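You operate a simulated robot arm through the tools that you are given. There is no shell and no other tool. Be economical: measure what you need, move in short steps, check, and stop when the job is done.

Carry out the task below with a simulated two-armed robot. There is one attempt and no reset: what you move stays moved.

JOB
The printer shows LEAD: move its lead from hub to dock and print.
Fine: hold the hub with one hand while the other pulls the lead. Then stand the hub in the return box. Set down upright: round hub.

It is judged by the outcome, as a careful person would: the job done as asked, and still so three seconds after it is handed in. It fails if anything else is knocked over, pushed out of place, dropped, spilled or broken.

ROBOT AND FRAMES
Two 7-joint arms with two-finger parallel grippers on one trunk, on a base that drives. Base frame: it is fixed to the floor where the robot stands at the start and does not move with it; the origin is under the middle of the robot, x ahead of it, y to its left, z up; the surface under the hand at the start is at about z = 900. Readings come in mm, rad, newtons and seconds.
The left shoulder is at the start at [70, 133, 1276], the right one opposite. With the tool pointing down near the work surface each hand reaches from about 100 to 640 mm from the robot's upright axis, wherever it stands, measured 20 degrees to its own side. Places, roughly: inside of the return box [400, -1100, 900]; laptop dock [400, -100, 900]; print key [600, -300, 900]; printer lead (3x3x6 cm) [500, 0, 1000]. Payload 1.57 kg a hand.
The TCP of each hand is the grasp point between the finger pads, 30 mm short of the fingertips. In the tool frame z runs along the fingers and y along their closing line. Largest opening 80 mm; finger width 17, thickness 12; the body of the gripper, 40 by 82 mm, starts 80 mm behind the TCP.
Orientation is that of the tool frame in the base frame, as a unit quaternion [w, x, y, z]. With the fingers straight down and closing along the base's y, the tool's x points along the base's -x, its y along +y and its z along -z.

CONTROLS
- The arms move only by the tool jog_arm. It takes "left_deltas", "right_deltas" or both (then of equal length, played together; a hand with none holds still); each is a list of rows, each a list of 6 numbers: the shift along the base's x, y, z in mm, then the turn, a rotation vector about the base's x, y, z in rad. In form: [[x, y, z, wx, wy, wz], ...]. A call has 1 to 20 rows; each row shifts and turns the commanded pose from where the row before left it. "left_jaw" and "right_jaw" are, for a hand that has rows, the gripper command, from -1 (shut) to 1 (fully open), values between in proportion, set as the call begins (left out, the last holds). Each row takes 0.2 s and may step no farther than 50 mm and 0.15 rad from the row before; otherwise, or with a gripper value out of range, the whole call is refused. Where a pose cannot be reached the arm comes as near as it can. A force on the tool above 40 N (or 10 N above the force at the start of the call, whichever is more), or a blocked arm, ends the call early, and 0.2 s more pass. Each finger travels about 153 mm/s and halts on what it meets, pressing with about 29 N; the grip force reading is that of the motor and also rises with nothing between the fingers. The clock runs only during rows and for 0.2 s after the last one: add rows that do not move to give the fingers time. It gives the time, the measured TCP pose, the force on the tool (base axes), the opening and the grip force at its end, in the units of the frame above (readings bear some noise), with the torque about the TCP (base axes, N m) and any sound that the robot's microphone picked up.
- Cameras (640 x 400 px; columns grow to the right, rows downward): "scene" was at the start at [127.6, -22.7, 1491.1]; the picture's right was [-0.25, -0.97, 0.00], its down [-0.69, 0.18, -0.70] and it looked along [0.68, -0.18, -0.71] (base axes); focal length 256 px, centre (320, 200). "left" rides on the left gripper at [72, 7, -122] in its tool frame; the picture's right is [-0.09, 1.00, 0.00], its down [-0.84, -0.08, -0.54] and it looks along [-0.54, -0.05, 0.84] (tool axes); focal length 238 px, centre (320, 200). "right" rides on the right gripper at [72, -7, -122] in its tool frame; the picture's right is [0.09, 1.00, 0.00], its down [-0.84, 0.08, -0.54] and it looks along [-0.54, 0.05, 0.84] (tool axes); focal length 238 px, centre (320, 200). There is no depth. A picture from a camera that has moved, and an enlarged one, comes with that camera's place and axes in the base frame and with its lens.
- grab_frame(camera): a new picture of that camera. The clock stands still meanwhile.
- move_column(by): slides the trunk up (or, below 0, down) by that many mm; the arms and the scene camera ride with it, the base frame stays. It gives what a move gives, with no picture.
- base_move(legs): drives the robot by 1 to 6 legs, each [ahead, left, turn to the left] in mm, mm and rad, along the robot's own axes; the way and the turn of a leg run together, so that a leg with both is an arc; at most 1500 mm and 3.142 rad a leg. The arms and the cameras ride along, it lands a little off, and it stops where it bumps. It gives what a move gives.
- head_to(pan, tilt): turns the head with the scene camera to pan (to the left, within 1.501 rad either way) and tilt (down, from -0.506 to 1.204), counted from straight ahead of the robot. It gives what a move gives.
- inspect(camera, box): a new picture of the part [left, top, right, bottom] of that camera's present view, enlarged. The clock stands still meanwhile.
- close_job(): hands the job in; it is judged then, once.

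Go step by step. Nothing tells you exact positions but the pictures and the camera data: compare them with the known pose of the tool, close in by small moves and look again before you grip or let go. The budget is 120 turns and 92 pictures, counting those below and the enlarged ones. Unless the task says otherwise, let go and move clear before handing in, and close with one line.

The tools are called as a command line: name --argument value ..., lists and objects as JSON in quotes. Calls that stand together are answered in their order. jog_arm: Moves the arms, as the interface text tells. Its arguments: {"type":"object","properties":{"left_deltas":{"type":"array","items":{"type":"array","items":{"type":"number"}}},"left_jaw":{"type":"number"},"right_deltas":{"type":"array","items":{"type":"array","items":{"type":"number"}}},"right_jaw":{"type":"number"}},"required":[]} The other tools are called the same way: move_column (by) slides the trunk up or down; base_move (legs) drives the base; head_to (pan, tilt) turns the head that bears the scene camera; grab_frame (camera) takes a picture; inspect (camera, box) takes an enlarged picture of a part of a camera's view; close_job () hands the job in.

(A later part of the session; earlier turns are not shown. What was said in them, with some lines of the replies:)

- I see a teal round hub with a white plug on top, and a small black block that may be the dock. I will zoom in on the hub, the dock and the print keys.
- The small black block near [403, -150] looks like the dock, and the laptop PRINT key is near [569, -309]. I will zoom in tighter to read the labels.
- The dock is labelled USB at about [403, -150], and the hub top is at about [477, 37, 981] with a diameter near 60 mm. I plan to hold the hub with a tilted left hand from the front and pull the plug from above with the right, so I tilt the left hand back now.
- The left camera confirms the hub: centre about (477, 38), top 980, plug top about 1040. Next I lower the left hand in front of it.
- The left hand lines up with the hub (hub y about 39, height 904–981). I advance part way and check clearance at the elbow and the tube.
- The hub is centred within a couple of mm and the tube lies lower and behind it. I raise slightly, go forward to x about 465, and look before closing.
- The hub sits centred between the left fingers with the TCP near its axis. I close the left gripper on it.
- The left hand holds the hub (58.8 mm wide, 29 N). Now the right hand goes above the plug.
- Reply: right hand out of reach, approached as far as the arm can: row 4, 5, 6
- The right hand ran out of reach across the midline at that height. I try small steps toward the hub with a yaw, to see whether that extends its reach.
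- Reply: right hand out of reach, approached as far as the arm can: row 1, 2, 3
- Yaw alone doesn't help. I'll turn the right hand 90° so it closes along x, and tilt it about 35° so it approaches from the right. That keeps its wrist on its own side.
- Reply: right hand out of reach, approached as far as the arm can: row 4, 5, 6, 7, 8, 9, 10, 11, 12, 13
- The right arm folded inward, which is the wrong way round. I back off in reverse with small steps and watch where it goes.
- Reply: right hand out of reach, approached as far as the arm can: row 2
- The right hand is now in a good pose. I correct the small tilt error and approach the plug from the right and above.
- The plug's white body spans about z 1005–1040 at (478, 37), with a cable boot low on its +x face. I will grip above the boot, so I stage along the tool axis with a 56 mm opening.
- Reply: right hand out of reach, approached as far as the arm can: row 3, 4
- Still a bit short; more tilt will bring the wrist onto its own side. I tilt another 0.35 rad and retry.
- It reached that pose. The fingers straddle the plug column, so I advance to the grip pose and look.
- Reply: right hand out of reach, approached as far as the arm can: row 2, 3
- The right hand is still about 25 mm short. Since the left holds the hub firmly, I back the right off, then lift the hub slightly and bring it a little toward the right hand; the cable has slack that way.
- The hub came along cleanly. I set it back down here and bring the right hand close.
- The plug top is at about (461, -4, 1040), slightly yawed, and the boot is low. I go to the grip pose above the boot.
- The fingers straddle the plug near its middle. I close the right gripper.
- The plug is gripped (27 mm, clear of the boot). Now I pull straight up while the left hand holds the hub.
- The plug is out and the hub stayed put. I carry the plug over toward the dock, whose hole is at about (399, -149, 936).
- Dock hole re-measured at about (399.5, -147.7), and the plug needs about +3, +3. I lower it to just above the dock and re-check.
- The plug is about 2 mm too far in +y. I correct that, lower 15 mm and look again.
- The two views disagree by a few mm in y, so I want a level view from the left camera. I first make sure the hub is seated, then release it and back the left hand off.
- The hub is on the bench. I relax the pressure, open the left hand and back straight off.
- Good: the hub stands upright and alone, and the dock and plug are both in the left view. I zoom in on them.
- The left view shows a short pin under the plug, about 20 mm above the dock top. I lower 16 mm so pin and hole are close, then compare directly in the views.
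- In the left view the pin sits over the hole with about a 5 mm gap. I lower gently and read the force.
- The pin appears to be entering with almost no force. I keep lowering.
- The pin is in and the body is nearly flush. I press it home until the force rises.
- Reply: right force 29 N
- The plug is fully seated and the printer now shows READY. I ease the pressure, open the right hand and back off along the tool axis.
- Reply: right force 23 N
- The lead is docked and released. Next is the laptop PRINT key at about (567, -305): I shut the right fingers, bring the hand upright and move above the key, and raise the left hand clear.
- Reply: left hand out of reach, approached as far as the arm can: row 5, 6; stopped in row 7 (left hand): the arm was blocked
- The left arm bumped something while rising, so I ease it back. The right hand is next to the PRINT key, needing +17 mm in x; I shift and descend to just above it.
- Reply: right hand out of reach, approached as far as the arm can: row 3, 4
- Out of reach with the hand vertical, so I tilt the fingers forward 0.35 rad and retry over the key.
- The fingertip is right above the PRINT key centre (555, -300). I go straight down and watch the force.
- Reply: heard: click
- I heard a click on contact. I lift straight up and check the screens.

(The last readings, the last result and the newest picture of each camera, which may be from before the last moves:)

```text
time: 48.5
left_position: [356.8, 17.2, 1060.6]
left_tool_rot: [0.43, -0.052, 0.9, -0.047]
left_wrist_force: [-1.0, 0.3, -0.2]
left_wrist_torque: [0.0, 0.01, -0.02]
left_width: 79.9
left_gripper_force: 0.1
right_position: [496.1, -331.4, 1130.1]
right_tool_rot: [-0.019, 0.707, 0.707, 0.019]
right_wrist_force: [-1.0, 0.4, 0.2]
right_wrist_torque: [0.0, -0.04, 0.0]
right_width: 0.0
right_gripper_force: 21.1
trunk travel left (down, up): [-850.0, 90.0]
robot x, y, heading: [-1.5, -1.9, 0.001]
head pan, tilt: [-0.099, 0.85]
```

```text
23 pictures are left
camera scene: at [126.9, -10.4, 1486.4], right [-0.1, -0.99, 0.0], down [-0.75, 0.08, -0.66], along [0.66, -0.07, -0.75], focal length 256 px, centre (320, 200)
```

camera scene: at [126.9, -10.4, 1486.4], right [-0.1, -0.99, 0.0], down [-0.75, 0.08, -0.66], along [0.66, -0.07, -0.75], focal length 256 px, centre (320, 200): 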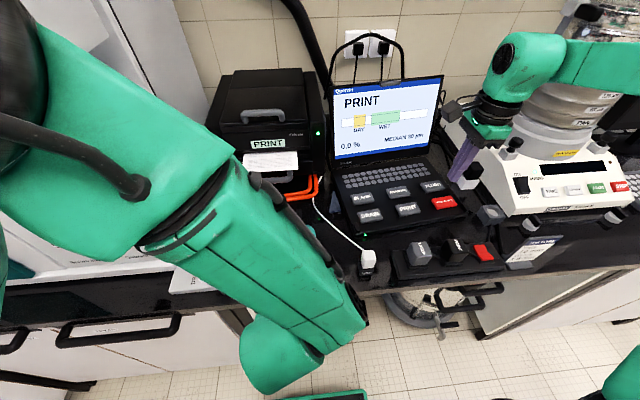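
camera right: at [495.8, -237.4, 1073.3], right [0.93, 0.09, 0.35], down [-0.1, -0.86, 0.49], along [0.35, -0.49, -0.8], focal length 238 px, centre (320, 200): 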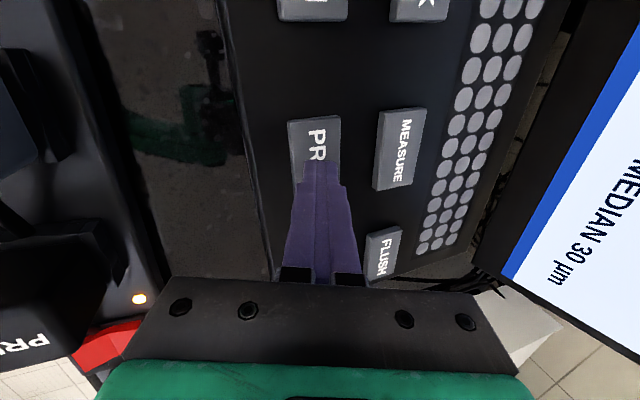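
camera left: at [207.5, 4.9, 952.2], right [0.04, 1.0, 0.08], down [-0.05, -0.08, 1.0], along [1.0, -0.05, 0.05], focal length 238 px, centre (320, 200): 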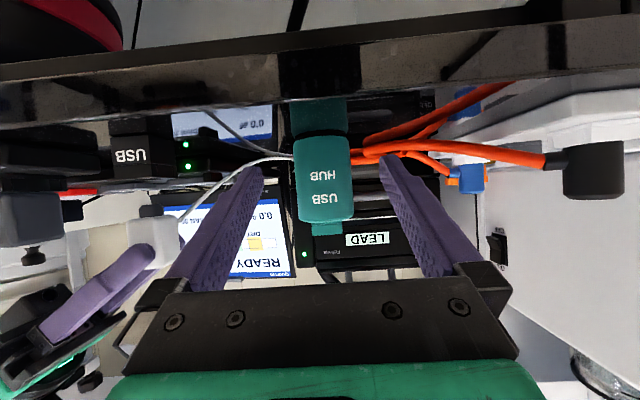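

The printer and laptop show PRINT and a sheet came out. Now the hub: I bring the left hand back upright so it can grip the hub from above.

jog_arm --left_deltas '[[10, 8, 8, 0.0139, 0.127, -0.0157], [10, 8, 10, 0.0139, 0.127, -0.0157], [10, 10, 16, 0.0139, 0.127, -0.0157], [10, 10, 18, 0.0139, 0.127, -0.0157], [10, 10, 18, 0.0139, 0.127, -0.0157], [12, 10, 20, 0.0139, 0.127, -0.0157], [12, 12, 25, 0.0139, 0.127, -0.0157]]'

head_to --pan -0.9 --tilt 0.75

grab_frame --camera "scene"

```text
time: 50.1
left_position: [430.3, 83.7, 1175.9]
left_tool_rot: [-0.002, 0.0, 1.0, 0.0]
left_wrist_force: [-0.3, -0.1, -1.0]
left_wrist_torque: [0.01, -0.01, 0.01]
left_width: 80.1
left_gripper_force: 0.0
right_position: [497.5, -330.6, 1129.0]
right_tool_rot: [-0.019, 0.707, 0.706, 0.018]
right_wrist_force: [0.2, 0.6, -0.1]
right_wrist_torque: [0.05, 0.05, 0.02]
right_width: 0.0
right_gripper_force: 20.9
trunk travel left (down, up): [-850.0, 90.0]
robot x, y, heading: [-3.3, -0.5, 0.001]
head pan, tilt: [-0.099, 0.85]
```

```text
time: 51.2
left_position: [428.9, 81.9, 1175.4]
left_tool_rot: [0.0, 0.001, 1.0, 0.001]
left_wrist_force: [-0.4, -0.2, 0.0]
left_wrist_torque: [-0.01, 0.01, -0.03]
left_width: 80.1
left_gripper_force: 0.1
right_position: [495.1, -332.1, 1128.5]
right_tool_rot: [-0.018, 0.707, 0.706, 0.02]
right_wrist_force: [-0.4, -0.4, -1.0]
right_wrist_torque: [-0.03, -0.01, 0.01]
right_width: 0.2
right_gripper_force: 20.9
trunk travel left (down, up): [-850.0, 90.0]
robot x, y, heading: [2.1, -0.5, 0.002]
head pan, tilt: [-0.901, 0.75]
```

```text
22 pictures are left
camera scene: at [100.7, -67.2, 1494.4], right [-0.78, -0.62, 0.0], down [-0.42, 0.53, -0.73], along [0.45, -0.57, -0.68], focal length 256 px, centre (320, 200)
```

scene: 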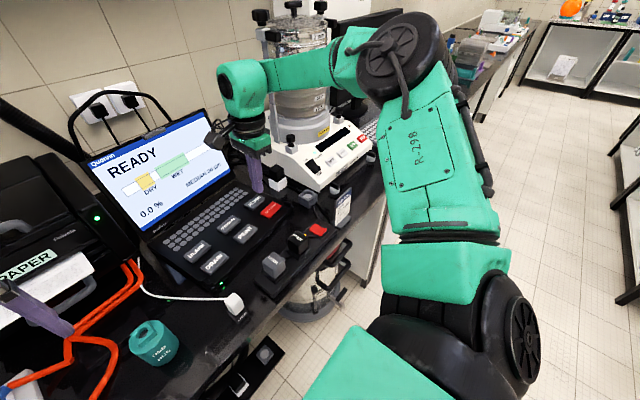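

The sheet has come out. I retract the right hand from over the bench, then shift the base 140 mm right so the left hand can take the hub vertically.

jog_arm --right_deltas '[[-30, 0, 10, 0, 0, 0], [-40, 0, 10, 0, 0, 0], [-45, 0, 10, 0, 0, 0], [-45, 0, 10, 0, 0, 0]]'

base_move --legs '[[0, -140, 0]]'

grab_frame --camera "left"

```text
time: 52.2
left_position: [426.5, 82.2, 1177.8]
left_tool_rot: [0.0, 0.0, 1.0, 0.001]
left_wrist_force: [-0.3, 0.9, -0.1]
left_wrist_torque: [0.01, 0.0, 0.02]
left_width: 80.3
left_gripper_force: 0.0
right_position: [331.3, -332.5, 1166.2]
right_tool_rot: [-0.018, 0.707, 0.706, 0.019]
right_wrist_force: [-0.3, 0.2, -0.2]
right_wrist_torque: [0.04, -0.05, -0.02]
right_width: 0.0
right_gripper_force: 21.7
trunk travel left (down, up): [-850.0, 90.0]
robot x, y, heading: [1.7, 0.8, 0.002]
head pan, tilt: [-0.901, 0.75]
```

```text
time: 53.6
left_position: [429.0, -55.7, 1175.4]
left_tool_rot: [0.0, 0.0, 1.0, -0.001]
left_wrist_force: [-0.2, -0.1, -0.1]
left_wrist_torque: [0.03, -0.02, 0.0]
left_width: 79.9
left_gripper_force: 0.1
right_position: [335.0, -473.0, 1168.2]
right_tool_rot: [-0.017, 0.707, 0.706, 0.019]
right_wrist_force: [0.3, -0.4, 0.4]
right_wrist_torque: [-0.02, -0.01, 0.01]
right_width: 0.1
right_gripper_force: 21.4
trunk travel left (down, up): [-850.0, 90.0]
robot x, y, heading: [2.9, -143.5, -0.006]
head pan, tilt: [-0.901, 0.75]
```

```text
21 pictures are left
camera left: at [355.9, -49.1, 1298.3], right [0.09, 1.0, 0.0], down [0.84, -0.08, 0.54], along [0.54, -0.05, -0.84], focal length 238 px, centre (320, 200)
```

left: 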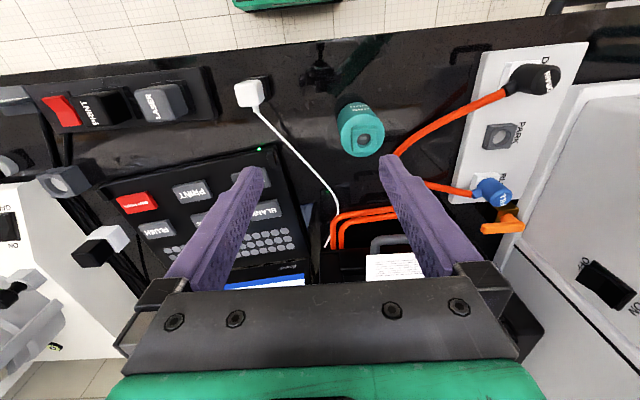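

The hub is at (460, -3). I move the left hand above it and lower to just above its top.

jog_arm --left_deltas '[[16, 26, -10, 0, 0, 0], [16, 26, -20, 0, 0, 0], [0, 0, -35, 0, 0, 0], [0, 0, -35, 0, 0, 0]]' --left_jaw 1

grab_frame --camera "left"

```text
time: 54.6
left_position: [462.3, -4.6, 1074.6]
left_tool_rot: [0.0, 0.0, 1.0, 0.0]
left_wrist_force: [0.6, 0.0, 0.0]
left_wrist_torque: [0.02, 0.0, 0.02]
left_width: 80.2
left_gripper_force: 0.0
right_position: [335.9, -474.5, 1166.2]
right_tool_rot: [-0.019, 0.707, 0.706, 0.019]
right_wrist_force: [0.0, 0.2, -0.4]
right_wrist_torque: [-0.03, 0.04, -0.01]
right_width: 0.2
right_gripper_force: 21.1
trunk travel left (down, up): [-850.0, 90.0]
robot x, y, heading: [-1.1, -139.5, -0.001]
head pan, tilt: [-0.901, 0.75]
```

```text
20 pictures are left
camera left: at [388.5, 1.6, 1198.1], right [0.09, 1.0, 0.0], down [0.84, -0.08, 0.54], along [0.54, -0.05, -0.84], focal length 238 px, centre (320, 200)
```

left: 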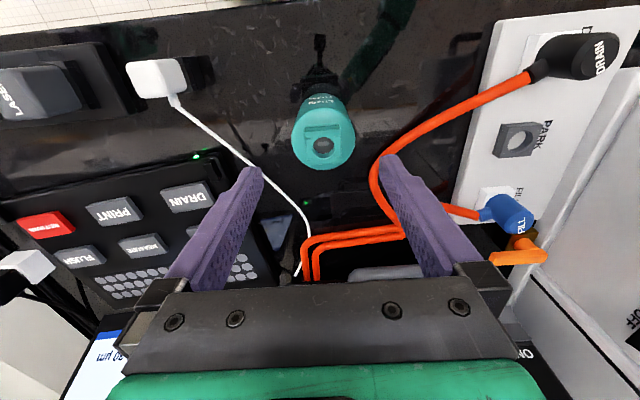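

jog_arm --left_deltas '[[-2, 2, -30, 0, 0, 0], [0, 0, -30, 0, 0, 0], [0, 0, -30, 0, 0, 0], [0, 0, -32, 0, 0, 0]]'

grab_frame --camera "left"

```text
time: 55.6
left_position: [458.8, -4.0, 953.8]
left_tool_rot: [0.0, 0.0, 1.0, 0.001]
left_wrist_force: [-0.3, -0.9, -0.1]
left_wrist_torque: [0.0, 0.0, 0.01]
left_width: 80.1
left_gripper_force: 0.1
right_position: [335.0, -474.1, 1166.3]
right_tool_rot: [-0.018, 0.708, 0.705, 0.02]
right_wrist_force: [-0.3, 0.7, -0.6]
right_wrist_torque: [0.01, -0.02, 0.01]
right_width: 0.0
right_gripper_force: 21.1
trunk travel left (down, up): [-850.0, 90.0]
robot x, y, heading: [-0.2, -137.8, 0.0]
head pan, tilt: [-0.901, 0.75]
```

```text
19 pictures are left
camera left: at [386.0, 2.7, 1075.8], right [0.09, 1.0, 0.0], down [0.84, -0.08, 0.54], along [0.54, -0.05, -0.84], focal length 238 px, centre (320, 200)
```

left: 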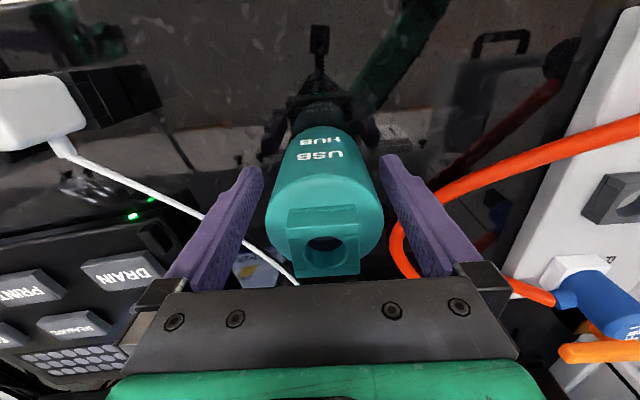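

The hub is centred between the fingers. I close and lift it slightly.

jog_arm --left_deltas '[[0, 0, 0, 0, 0, 0], [0, 0, 0, 0, 0, 0], [0, 0, 0, 0, 0, 0]]' --left_jaw -1

jog_arm --left_deltas '[[0, 0, 10, 0, 0, 0], [0, 0, 25, 0, 0, 0], [0, 0, 40, 0, 0, 0], [0, 0, 40, 0, 0, 0], [-20, 0, 40, 0, 0, 0], [-35, 0, 15, 0, 0, 0], [-40, 0, 0, 0, 0, 0], [-30, 0, 0, 0, 0, 0]]'

grab_frame --camera "left"

```text
time: 56.4
left_position: [457.4, -3.6, 953.3]
left_tool_rot: [-0.001, 0.0, 1.0, 0.001]
left_wrist_force: [-0.5, 0.8, 0.4]
left_wrist_torque: [0.03, -0.02, -0.01]
left_width: 59.0
left_gripper_force: 29.7
right_position: [335.7, -474.3, 1165.6]
right_tool_rot: [-0.019, 0.708, 0.706, 0.018]
right_wrist_force: [0.4, 0.2, -0.3]
right_wrist_torque: [0.01, 0.0, -0.01]
right_width: 0.0
right_gripper_force: 20.7
trunk travel left (down, up): [-850.0, 90.0]
robot x, y, heading: [-2.4, -144.0, -0.003]
head pan, tilt: [-0.901, 0.75]
```

```text
time: 58.2
left_position: [332.6, -4.3, 1125.7]
left_tool_rot: [0.0, -0.001, 1.0, 0.002]
left_wrist_force: [-0.1, -0.1, -2.5]
left_wrist_torque: [-0.01, 0.03, 0.02]
left_width: 59.1
left_gripper_force: 29.5
right_position: [334.8, -474.0, 1166.6]
right_tool_rot: [-0.019, 0.708, 0.706, 0.019]
right_wrist_force: [-0.1, 0.0, -0.3]
right_wrist_torque: [0.03, -0.01, -0.03]
right_width: 0.1
right_gripper_force: 20.7
trunk travel left (down, up): [-850.0, 90.0]
robot x, y, heading: [-0.2, -139.6, -0.001]
head pan, tilt: [-0.901, 0.75]
```

```text
18 pictures are left
camera left: at [259.9, 1.3, 1248.1], right [0.09, 1.0, 0.0], down [0.84, -0.08, 0.54], along [0.54, -0.05, -0.84], focal length 238 px, centre (320, 200)
```

left: 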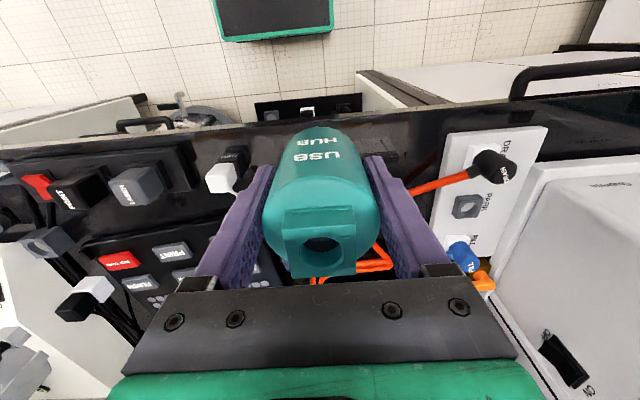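

The hub is held and lifted clear. I drive right in two stages, looking on the way.

base_move --legs '[[0, -500, 0]]'

grab_frame --camera "scene"

```text
time: 61.1
left_position: [333.5, -506.6, 1124.2]
left_tool_rot: [-0.001, 0.003, 1.0, 0.0]
left_wrist_force: [0.0, 0.8, -3.8]
left_wrist_torque: [-0.03, 0.01, -0.02]
left_width: 59.1
left_gripper_force: 28.6
right_position: [330.0, -975.6, 1167.7]
right_tool_rot: [-0.017, 0.71, 0.704, 0.02]
right_wrist_force: [0.0, 0.1, 0.0]
right_wrist_torque: [-0.01, 0.01, 0.03]
right_width: 0.2
right_gripper_force: 21.0
trunk travel left (down, up): [-850.0, 90.0]
robot x, y, heading: [-2.5, -641.8, -0.008]
head pan, tilt: [-0.901, 0.75]
```

```text
17 pictures are left
camera scene: at [98.2, -708.4, 1494.5], right [-0.79, -0.61, 0.0], down [-0.42, 0.54, -0.73], along [0.45, -0.58, -0.68], focal length 256 px, centre (320, 200)
```

scene: 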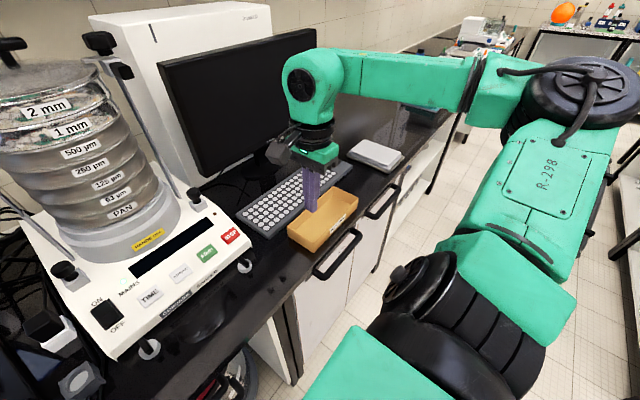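

The return box is a shallow yellow tray at about (427, -1143). I drive another 600 mm.

base_move --legs '[[0, -600, 0.007]]'

head_to --pan 0.1 --tilt 0.85

grab_frame --camera "scene"

grab_frame --camera "left"

```text
time: 64.6
left_position: [331.6, -1113.2, 1126.0]
left_tool_rot: [-0.001, -0.003, 1.0, 0.001]
left_wrist_force: [0.1, 1.1, -2.5]
left_wrist_torque: [-0.01, 0.02, -0.04]
left_width: 59.1
left_gripper_force: 29.1
right_position: [335.6, -1583.7, 1166.8]
right_tool_rot: [-0.017, 0.705, 0.708, 0.019]
right_wrist_force: [-0.2, -0.1, -0.4]
right_wrist_torque: [0.0, -0.02, -0.03]
right_width: 0.0
right_gripper_force: 20.9
trunk travel left (down, up): [-850.0, 90.0]
robot x, y, heading: [-3.4, -1251.4, 0.011]
head pan, tilt: [-0.901, 0.75]
```

```text
time: 65.8
left_position: [331.4, -1115.6, 1125.3]
left_tool_rot: [0.0, -0.004, 1.0, 0.001]
left_wrist_force: [0.7, -0.6, -2.3]
left_wrist_torque: [0.02, 0.03, 0.01]
left_width: 59.1
left_gripper_force: 29.1
right_position: [333.9, -1584.7, 1165.6]
right_tool_rot: [-0.018, 0.706, 0.708, 0.019]
right_wrist_force: [0.3, 0.1, 0.8]
right_wrist_torque: [-0.02, 0.02, 0.02]
right_width: 0.0
right_gripper_force: 21.4
trunk travel left (down, up): [-850.0, 90.0]
robot x, y, heading: [1.0, -1253.2, 0.008]
head pan, tilt: [0.099, 0.85]
```

```text
16 pictures are left
camera scene: at [124.3, -1247.1, 1486.4], right [0.1, -0.99, 0.0], down [-0.75, -0.08, -0.66], along [0.66, 0.07, -0.75], focal length 256 px, centre (320, 200)
```

scene: 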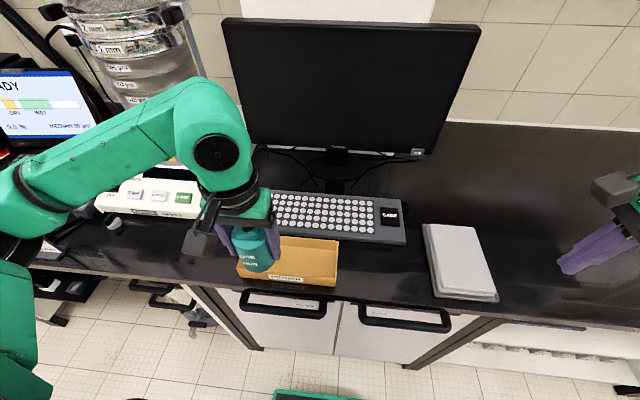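

```text
15 pictures are left
camera left: at [257.6, -1109.2, 1247.7], right [0.08, 1.0, 0.0], down [0.84, -0.07, 0.54], along [0.54, -0.04, -0.84], focal length 238 px, centre (320, 200)
```

left: 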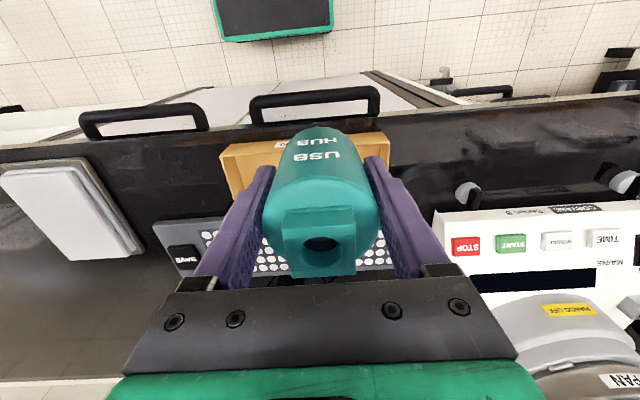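

The box spans about x 365–480 and y -1254 to -1023, with its centre near (423, -1138). I move the hub over the centre and part way down.

jog_arm --left_deltas '[[30, -8, 0, 0, 0, 0], [30, -8, 0, 0, 0, 0], [30, -7, 0, 0, 0, 0], [0, 0, -40, 0, 0, 0], [0, 0, -40, 0, 0, 0]]'

grab_frame --camera "left"

inspect --camera "scene" --box '[200, 180, 380, 310]'

```text
time: 67.0
left_position: [420.7, -1138.7, 1045.4]
left_tool_rot: [0.0, -0.004, 1.0, 0.001]
left_wrist_force: [-0.5, 0.3, -3.5]
left_wrist_torque: [0.04, 0.02, 0.04]
left_width: 59.0
left_gripper_force: 29.1
right_position: [334.6, -1583.4, 1166.5]
right_tool_rot: [-0.019, 0.705, 0.709, 0.018]
right_wrist_force: [0.0, -0.8, 0.5]
right_wrist_torque: [0.01, 0.0, -0.02]
right_width: 0.3
right_gripper_force: 21.3
trunk travel left (down, up): [-850.0, 90.0]
robot x, y, heading: [-0.9, -1257.3, 0.011]
head pan, tilt: [0.099, 0.85]
```

```text
14 pictures are left
camera left: at [348.0, -1132.8, 1167.2], right [0.09, 1.0, 0.0], down [0.84, -0.07, 0.54], along [0.54, -0.05, -0.84], focal length 238 px, centre (320, 200)
```

left: 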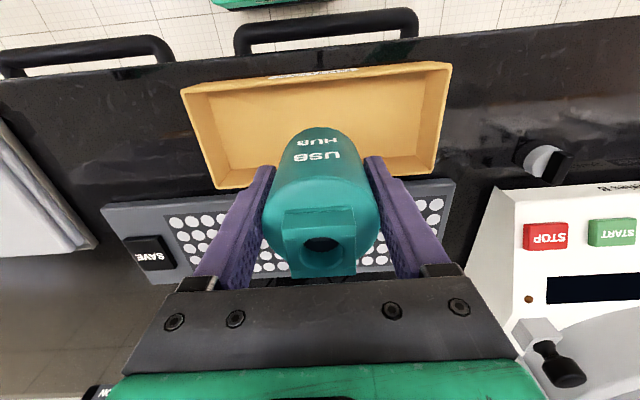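

```text
3.08 times, centred on (290, 245) of scene
camera zoom: at [124.8, -1246.6, 1486.3], right [0.11, -0.99, 0.0], down [-0.75, -0.08, -0.66], along [0.66, 0.07, -0.75], focal length 788 px, centre (412, 62)
```

zoom: 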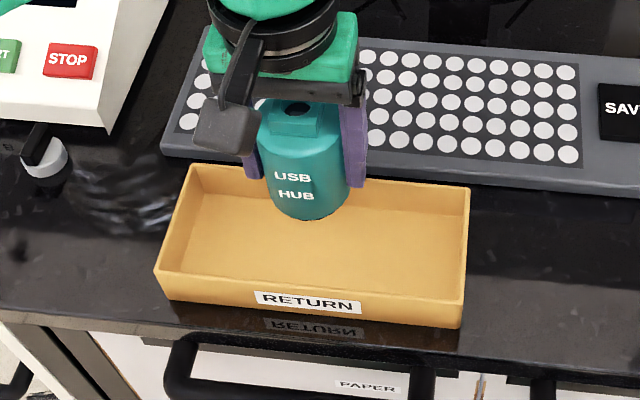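

The hub is over the middle of the box; I shift 3 mm back, lower close to the floor, then feel for contact.

jog_arm --left_deltas '[[-3, 0, -25, 0, 0, 0], [0, 0, -25, 0, 0, 0], [0, 0, -20, 0, 0, 0], [0, 0, -9, 0, 0, 0]]'

jog_arm --left_deltas '[[0, 0, -2, 0, 0, 0], [0, 0, -2, 0, 0, 0], [0, 0, -2, 0, 0, 0]]'

grab_frame --camera "left"

```text
time: 68.0
left_position: [417.4, -1139.0, 966.0]
left_tool_rot: [-0.001, -0.003, 1.0, 0.001]
left_wrist_force: [1.0, -0.1, -3.3]
left_wrist_torque: [-0.01, 0.04, -0.01]
left_width: 59.1
left_gripper_force: 29.0
right_position: [335.9, -1585.1, 1166.1]
right_tool_rot: [-0.018, 0.705, 0.709, 0.018]
right_wrist_force: [0.6, 0.9, 1.0]
right_wrist_torque: [-0.05, -0.03, 0.02]
right_width: 0.0
right_gripper_force: 21.3
trunk travel left (down, up): [-850.0, 90.0]
robot x, y, heading: [-1.5, -1252.6, 0.003]
head pan, tilt: [0.099, 0.85]
```

```text
time: 68.8
left_position: [416.0, -1138.2, 961.4]
left_tool_rot: [0.0, -0.003, 1.0, 0.0]
left_wrist_force: [-0.5, 0.2, -2.4]
left_wrist_torque: [0.01, 0.04, -0.05]
left_width: 59.1
left_gripper_force: 29.6
right_position: [335.1, -1583.6, 1166.3]
right_tool_rot: [-0.017, 0.705, 0.709, 0.019]
right_wrist_force: [-0.9, 0.3, 0.2]
right_wrist_torque: [0.01, 0.03, 0.0]
right_width: 0.2
right_gripper_force: 21.3
trunk travel left (down, up): [-850.0, 90.0]
robot x, y, heading: [-1.5, -1254.1, 0.009]
head pan, tilt: [0.099, 0.85]
```

```text
12 pictures are left
camera left: at [344.0, -1132.5, 1082.8], right [0.08, 1.0, 0.0], down [0.84, -0.07, 0.54], along [0.54, -0.05, -0.84], focal length 238 px, centre (320, 200)
```

left: 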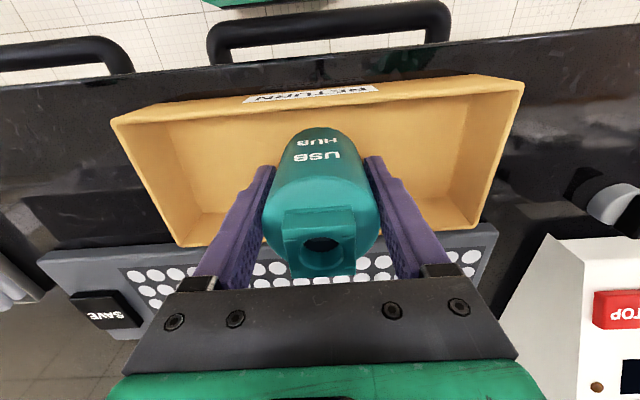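

jog_arm --left_deltas '[[0, 0, -1.5, 0, 0, 0], [0, 0, -1.5, 0, 0, 0], [0, 0, -1, 0, 0, 0]]'

```text
time: 69.6
left_position: [417.3, -1137.0, 956.1]
left_tool_rot: [0.0, -0.005, 1.0, 0.0]
left_wrist_force: [0.4, 1.4, 5.0]
left_wrist_torque: [0.03, 0.06, 0.05]
left_width: 59.1
left_gripper_force: 28.8
right_position: [333.2, -1584.7, 1166.6]
right_tool_rot: [-0.018, 0.705, 0.709, 0.019]
right_wrist_force: [0.6, 0.1, 0.4]
right_wrist_torque: [-0.04, 0.02, -0.01]
right_width: 0.2
right_gripper_force: 20.9
trunk travel left (down, up): [-850.0, 90.0]
robot x, y, heading: [-0.9, -1251.0, 0.011]
head pan, tilt: [0.099, 0.85]
```

The hub touches the box floor (5 N upward). I open and lift straight off.

jog_arm --left_deltas '[[0, 0, 0, 0, 0, 0], [0, 0, 0, 0, 0, 0], [0, 0, 0, 0, 0, 0], [0, 0, 25, 0, 0, 0], [0, 0, 40, 0, 0, 0], [0, 0, 45, 0, 0, 0], [0, 0, 45, 0, 0, 0], [-20, 0, 30, 0, 0, 0]]' --left_jaw 1

grab_frame --camera "left"

head_to --pan 0.9 --tilt 0.5

grab_frame --camera "scene"

```text
time: 71.4
left_position: [395.4, -1139.2, 1142.4]
left_tool_rot: [-0.001, -0.004, 1.0, 0.001]
left_wrist_force: [-0.7, 0.6, 0.3]
left_wrist_torque: [0.02, 0.0, -0.01]
left_width: 80.0
left_gripper_force: 0.0
right_position: [334.2, -1584.3, 1166.2]
right_tool_rot: [-0.019, 0.706, 0.708, 0.02]
right_wrist_force: [-0.5, -0.5, 0.8]
right_wrist_torque: [0.02, 0.04, 0.03]
right_width: 0.1
right_gripper_force: 20.4
trunk travel left (down, up): [-850.0, 90.0]
robot x, y, heading: [-4.6, -1250.9, 0.005]
head pan, tilt: [0.099, 0.85]
```

```text
11 pictures are left
camera left: at [323.0, -1133.3, 1264.9], right [0.08, 1.0, 0.0], down [0.84, -0.07, 0.54], along [0.54, -0.04, -0.84], focal length 238 px, centre (320, 200)
```

left: 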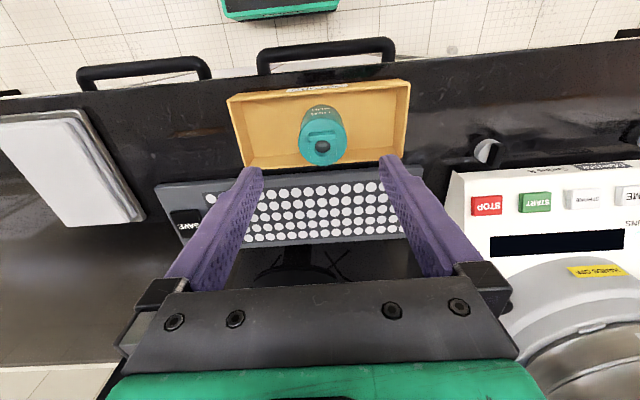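

```text
time: 72.6
left_position: [396.8, -1140.0, 1143.1]
left_tool_rot: [0.0, -0.005, 1.0, 0.001]
left_wrist_force: [0.0, -0.6, 0.5]
left_wrist_torque: [-0.02, -0.02, 0.0]
left_width: 80.0
left_gripper_force: 0.0
right_position: [334.0, -1583.1, 1166.6]
right_tool_rot: [-0.018, 0.705, 0.709, 0.02]
right_wrist_force: [0.1, 0.1, 0.5]
right_wrist_torque: [0.04, 0.01, 0.02]
right_width: 0.2
right_gripper_force: 21.9
trunk travel left (down, up): [-850.0, 90.0]
robot x, y, heading: [0.9, -1256.5, 0.005]
head pan, tilt: [0.901, 0.499]
```

```text
10 pictures are left
camera scene: at [102.2, -1184.1, 1516.4], right [0.79, -0.62, 0.0], down [-0.3, -0.38, -0.88], along [0.54, 0.69, -0.48], focal length 256 px, centre (320, 200)
```

scene: 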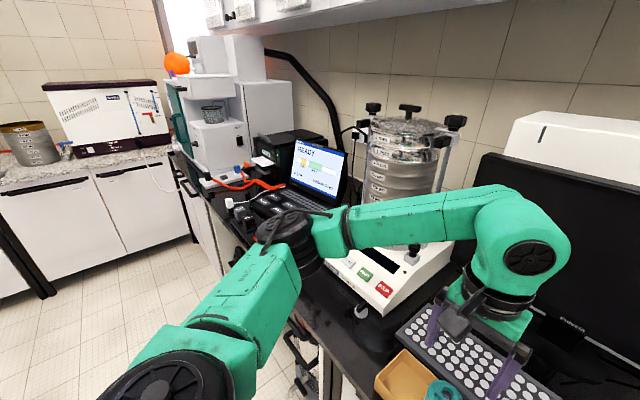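

The hub stands upright in the box. Earlier the printer display seemed to read PAPER, so I check the printer and screen.

inspect --camera "scene" --box '[215, 125, 355, 225]'

```text
4.00 times, centred on (285, 175) of scene
camera zoom: at [102.2, -1184.1, 1516.4], right [0.79, -0.62, 0.0], down [-0.3, -0.38, -0.88], along [0.54, 0.69, -0.48], focal length 1024 px, centre (460, 300)
```

zoom: 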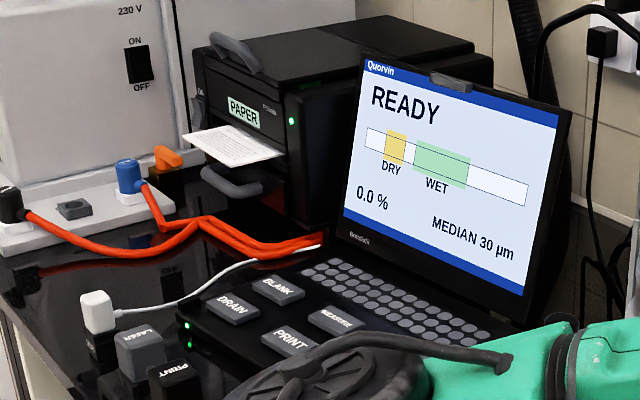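

inspect --camera "scene" --box '[250, 140, 290, 170]'

inspect --camera "left" --box '[220, 70, 420, 190]'

```text
13.33 times, centred on (270, 155) of scene
camera zoom: at [102.2, -1184.1, 1516.4], right [0.79, -0.62, 0.0], down [-0.3, -0.38, -0.88], along [0.54, 0.69, -0.48], focal length 3412 px, centre (987, 800)
```

zoom: 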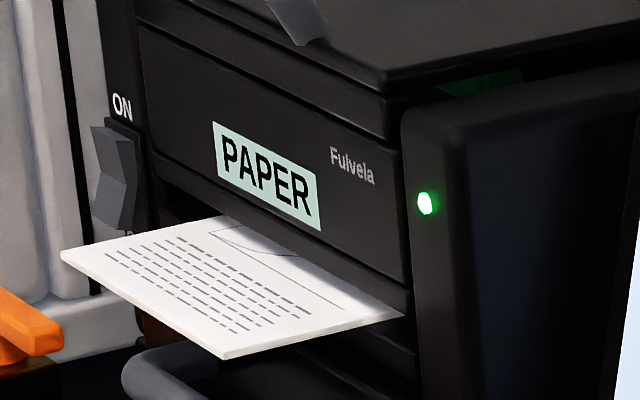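

```text
3.20 times, centred on (320, 130) of left
camera zoom: at [324.4, -1133.4, 1263.9], right [0.08, 1.0, 0.0], down [0.84, -0.07, 0.54], along [0.54, -0.04, -0.84], focal length 763 px, centre (320, 424)
```

zoom: 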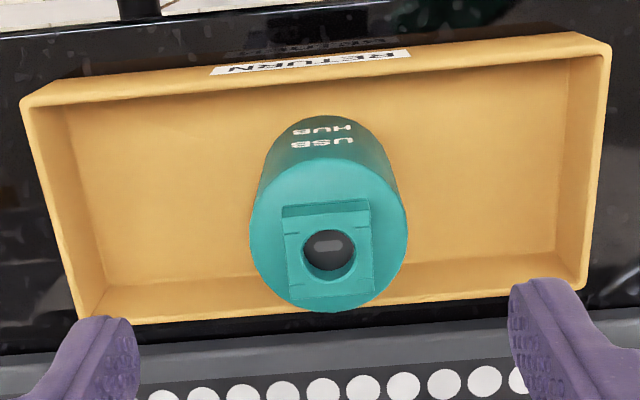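

The sheet is out with its text and graph, the lead is in the dock, the hub stands upright in the return box, and both hands are clear, so I'm handing in.

close_job

```text
The job is handed in.
```

The lead is now in the USB dock, a page has printed, and the hub stands upright in the return box. After the page came out, the printer display changed to PAPER; I took that as a note about paper and left it alone.
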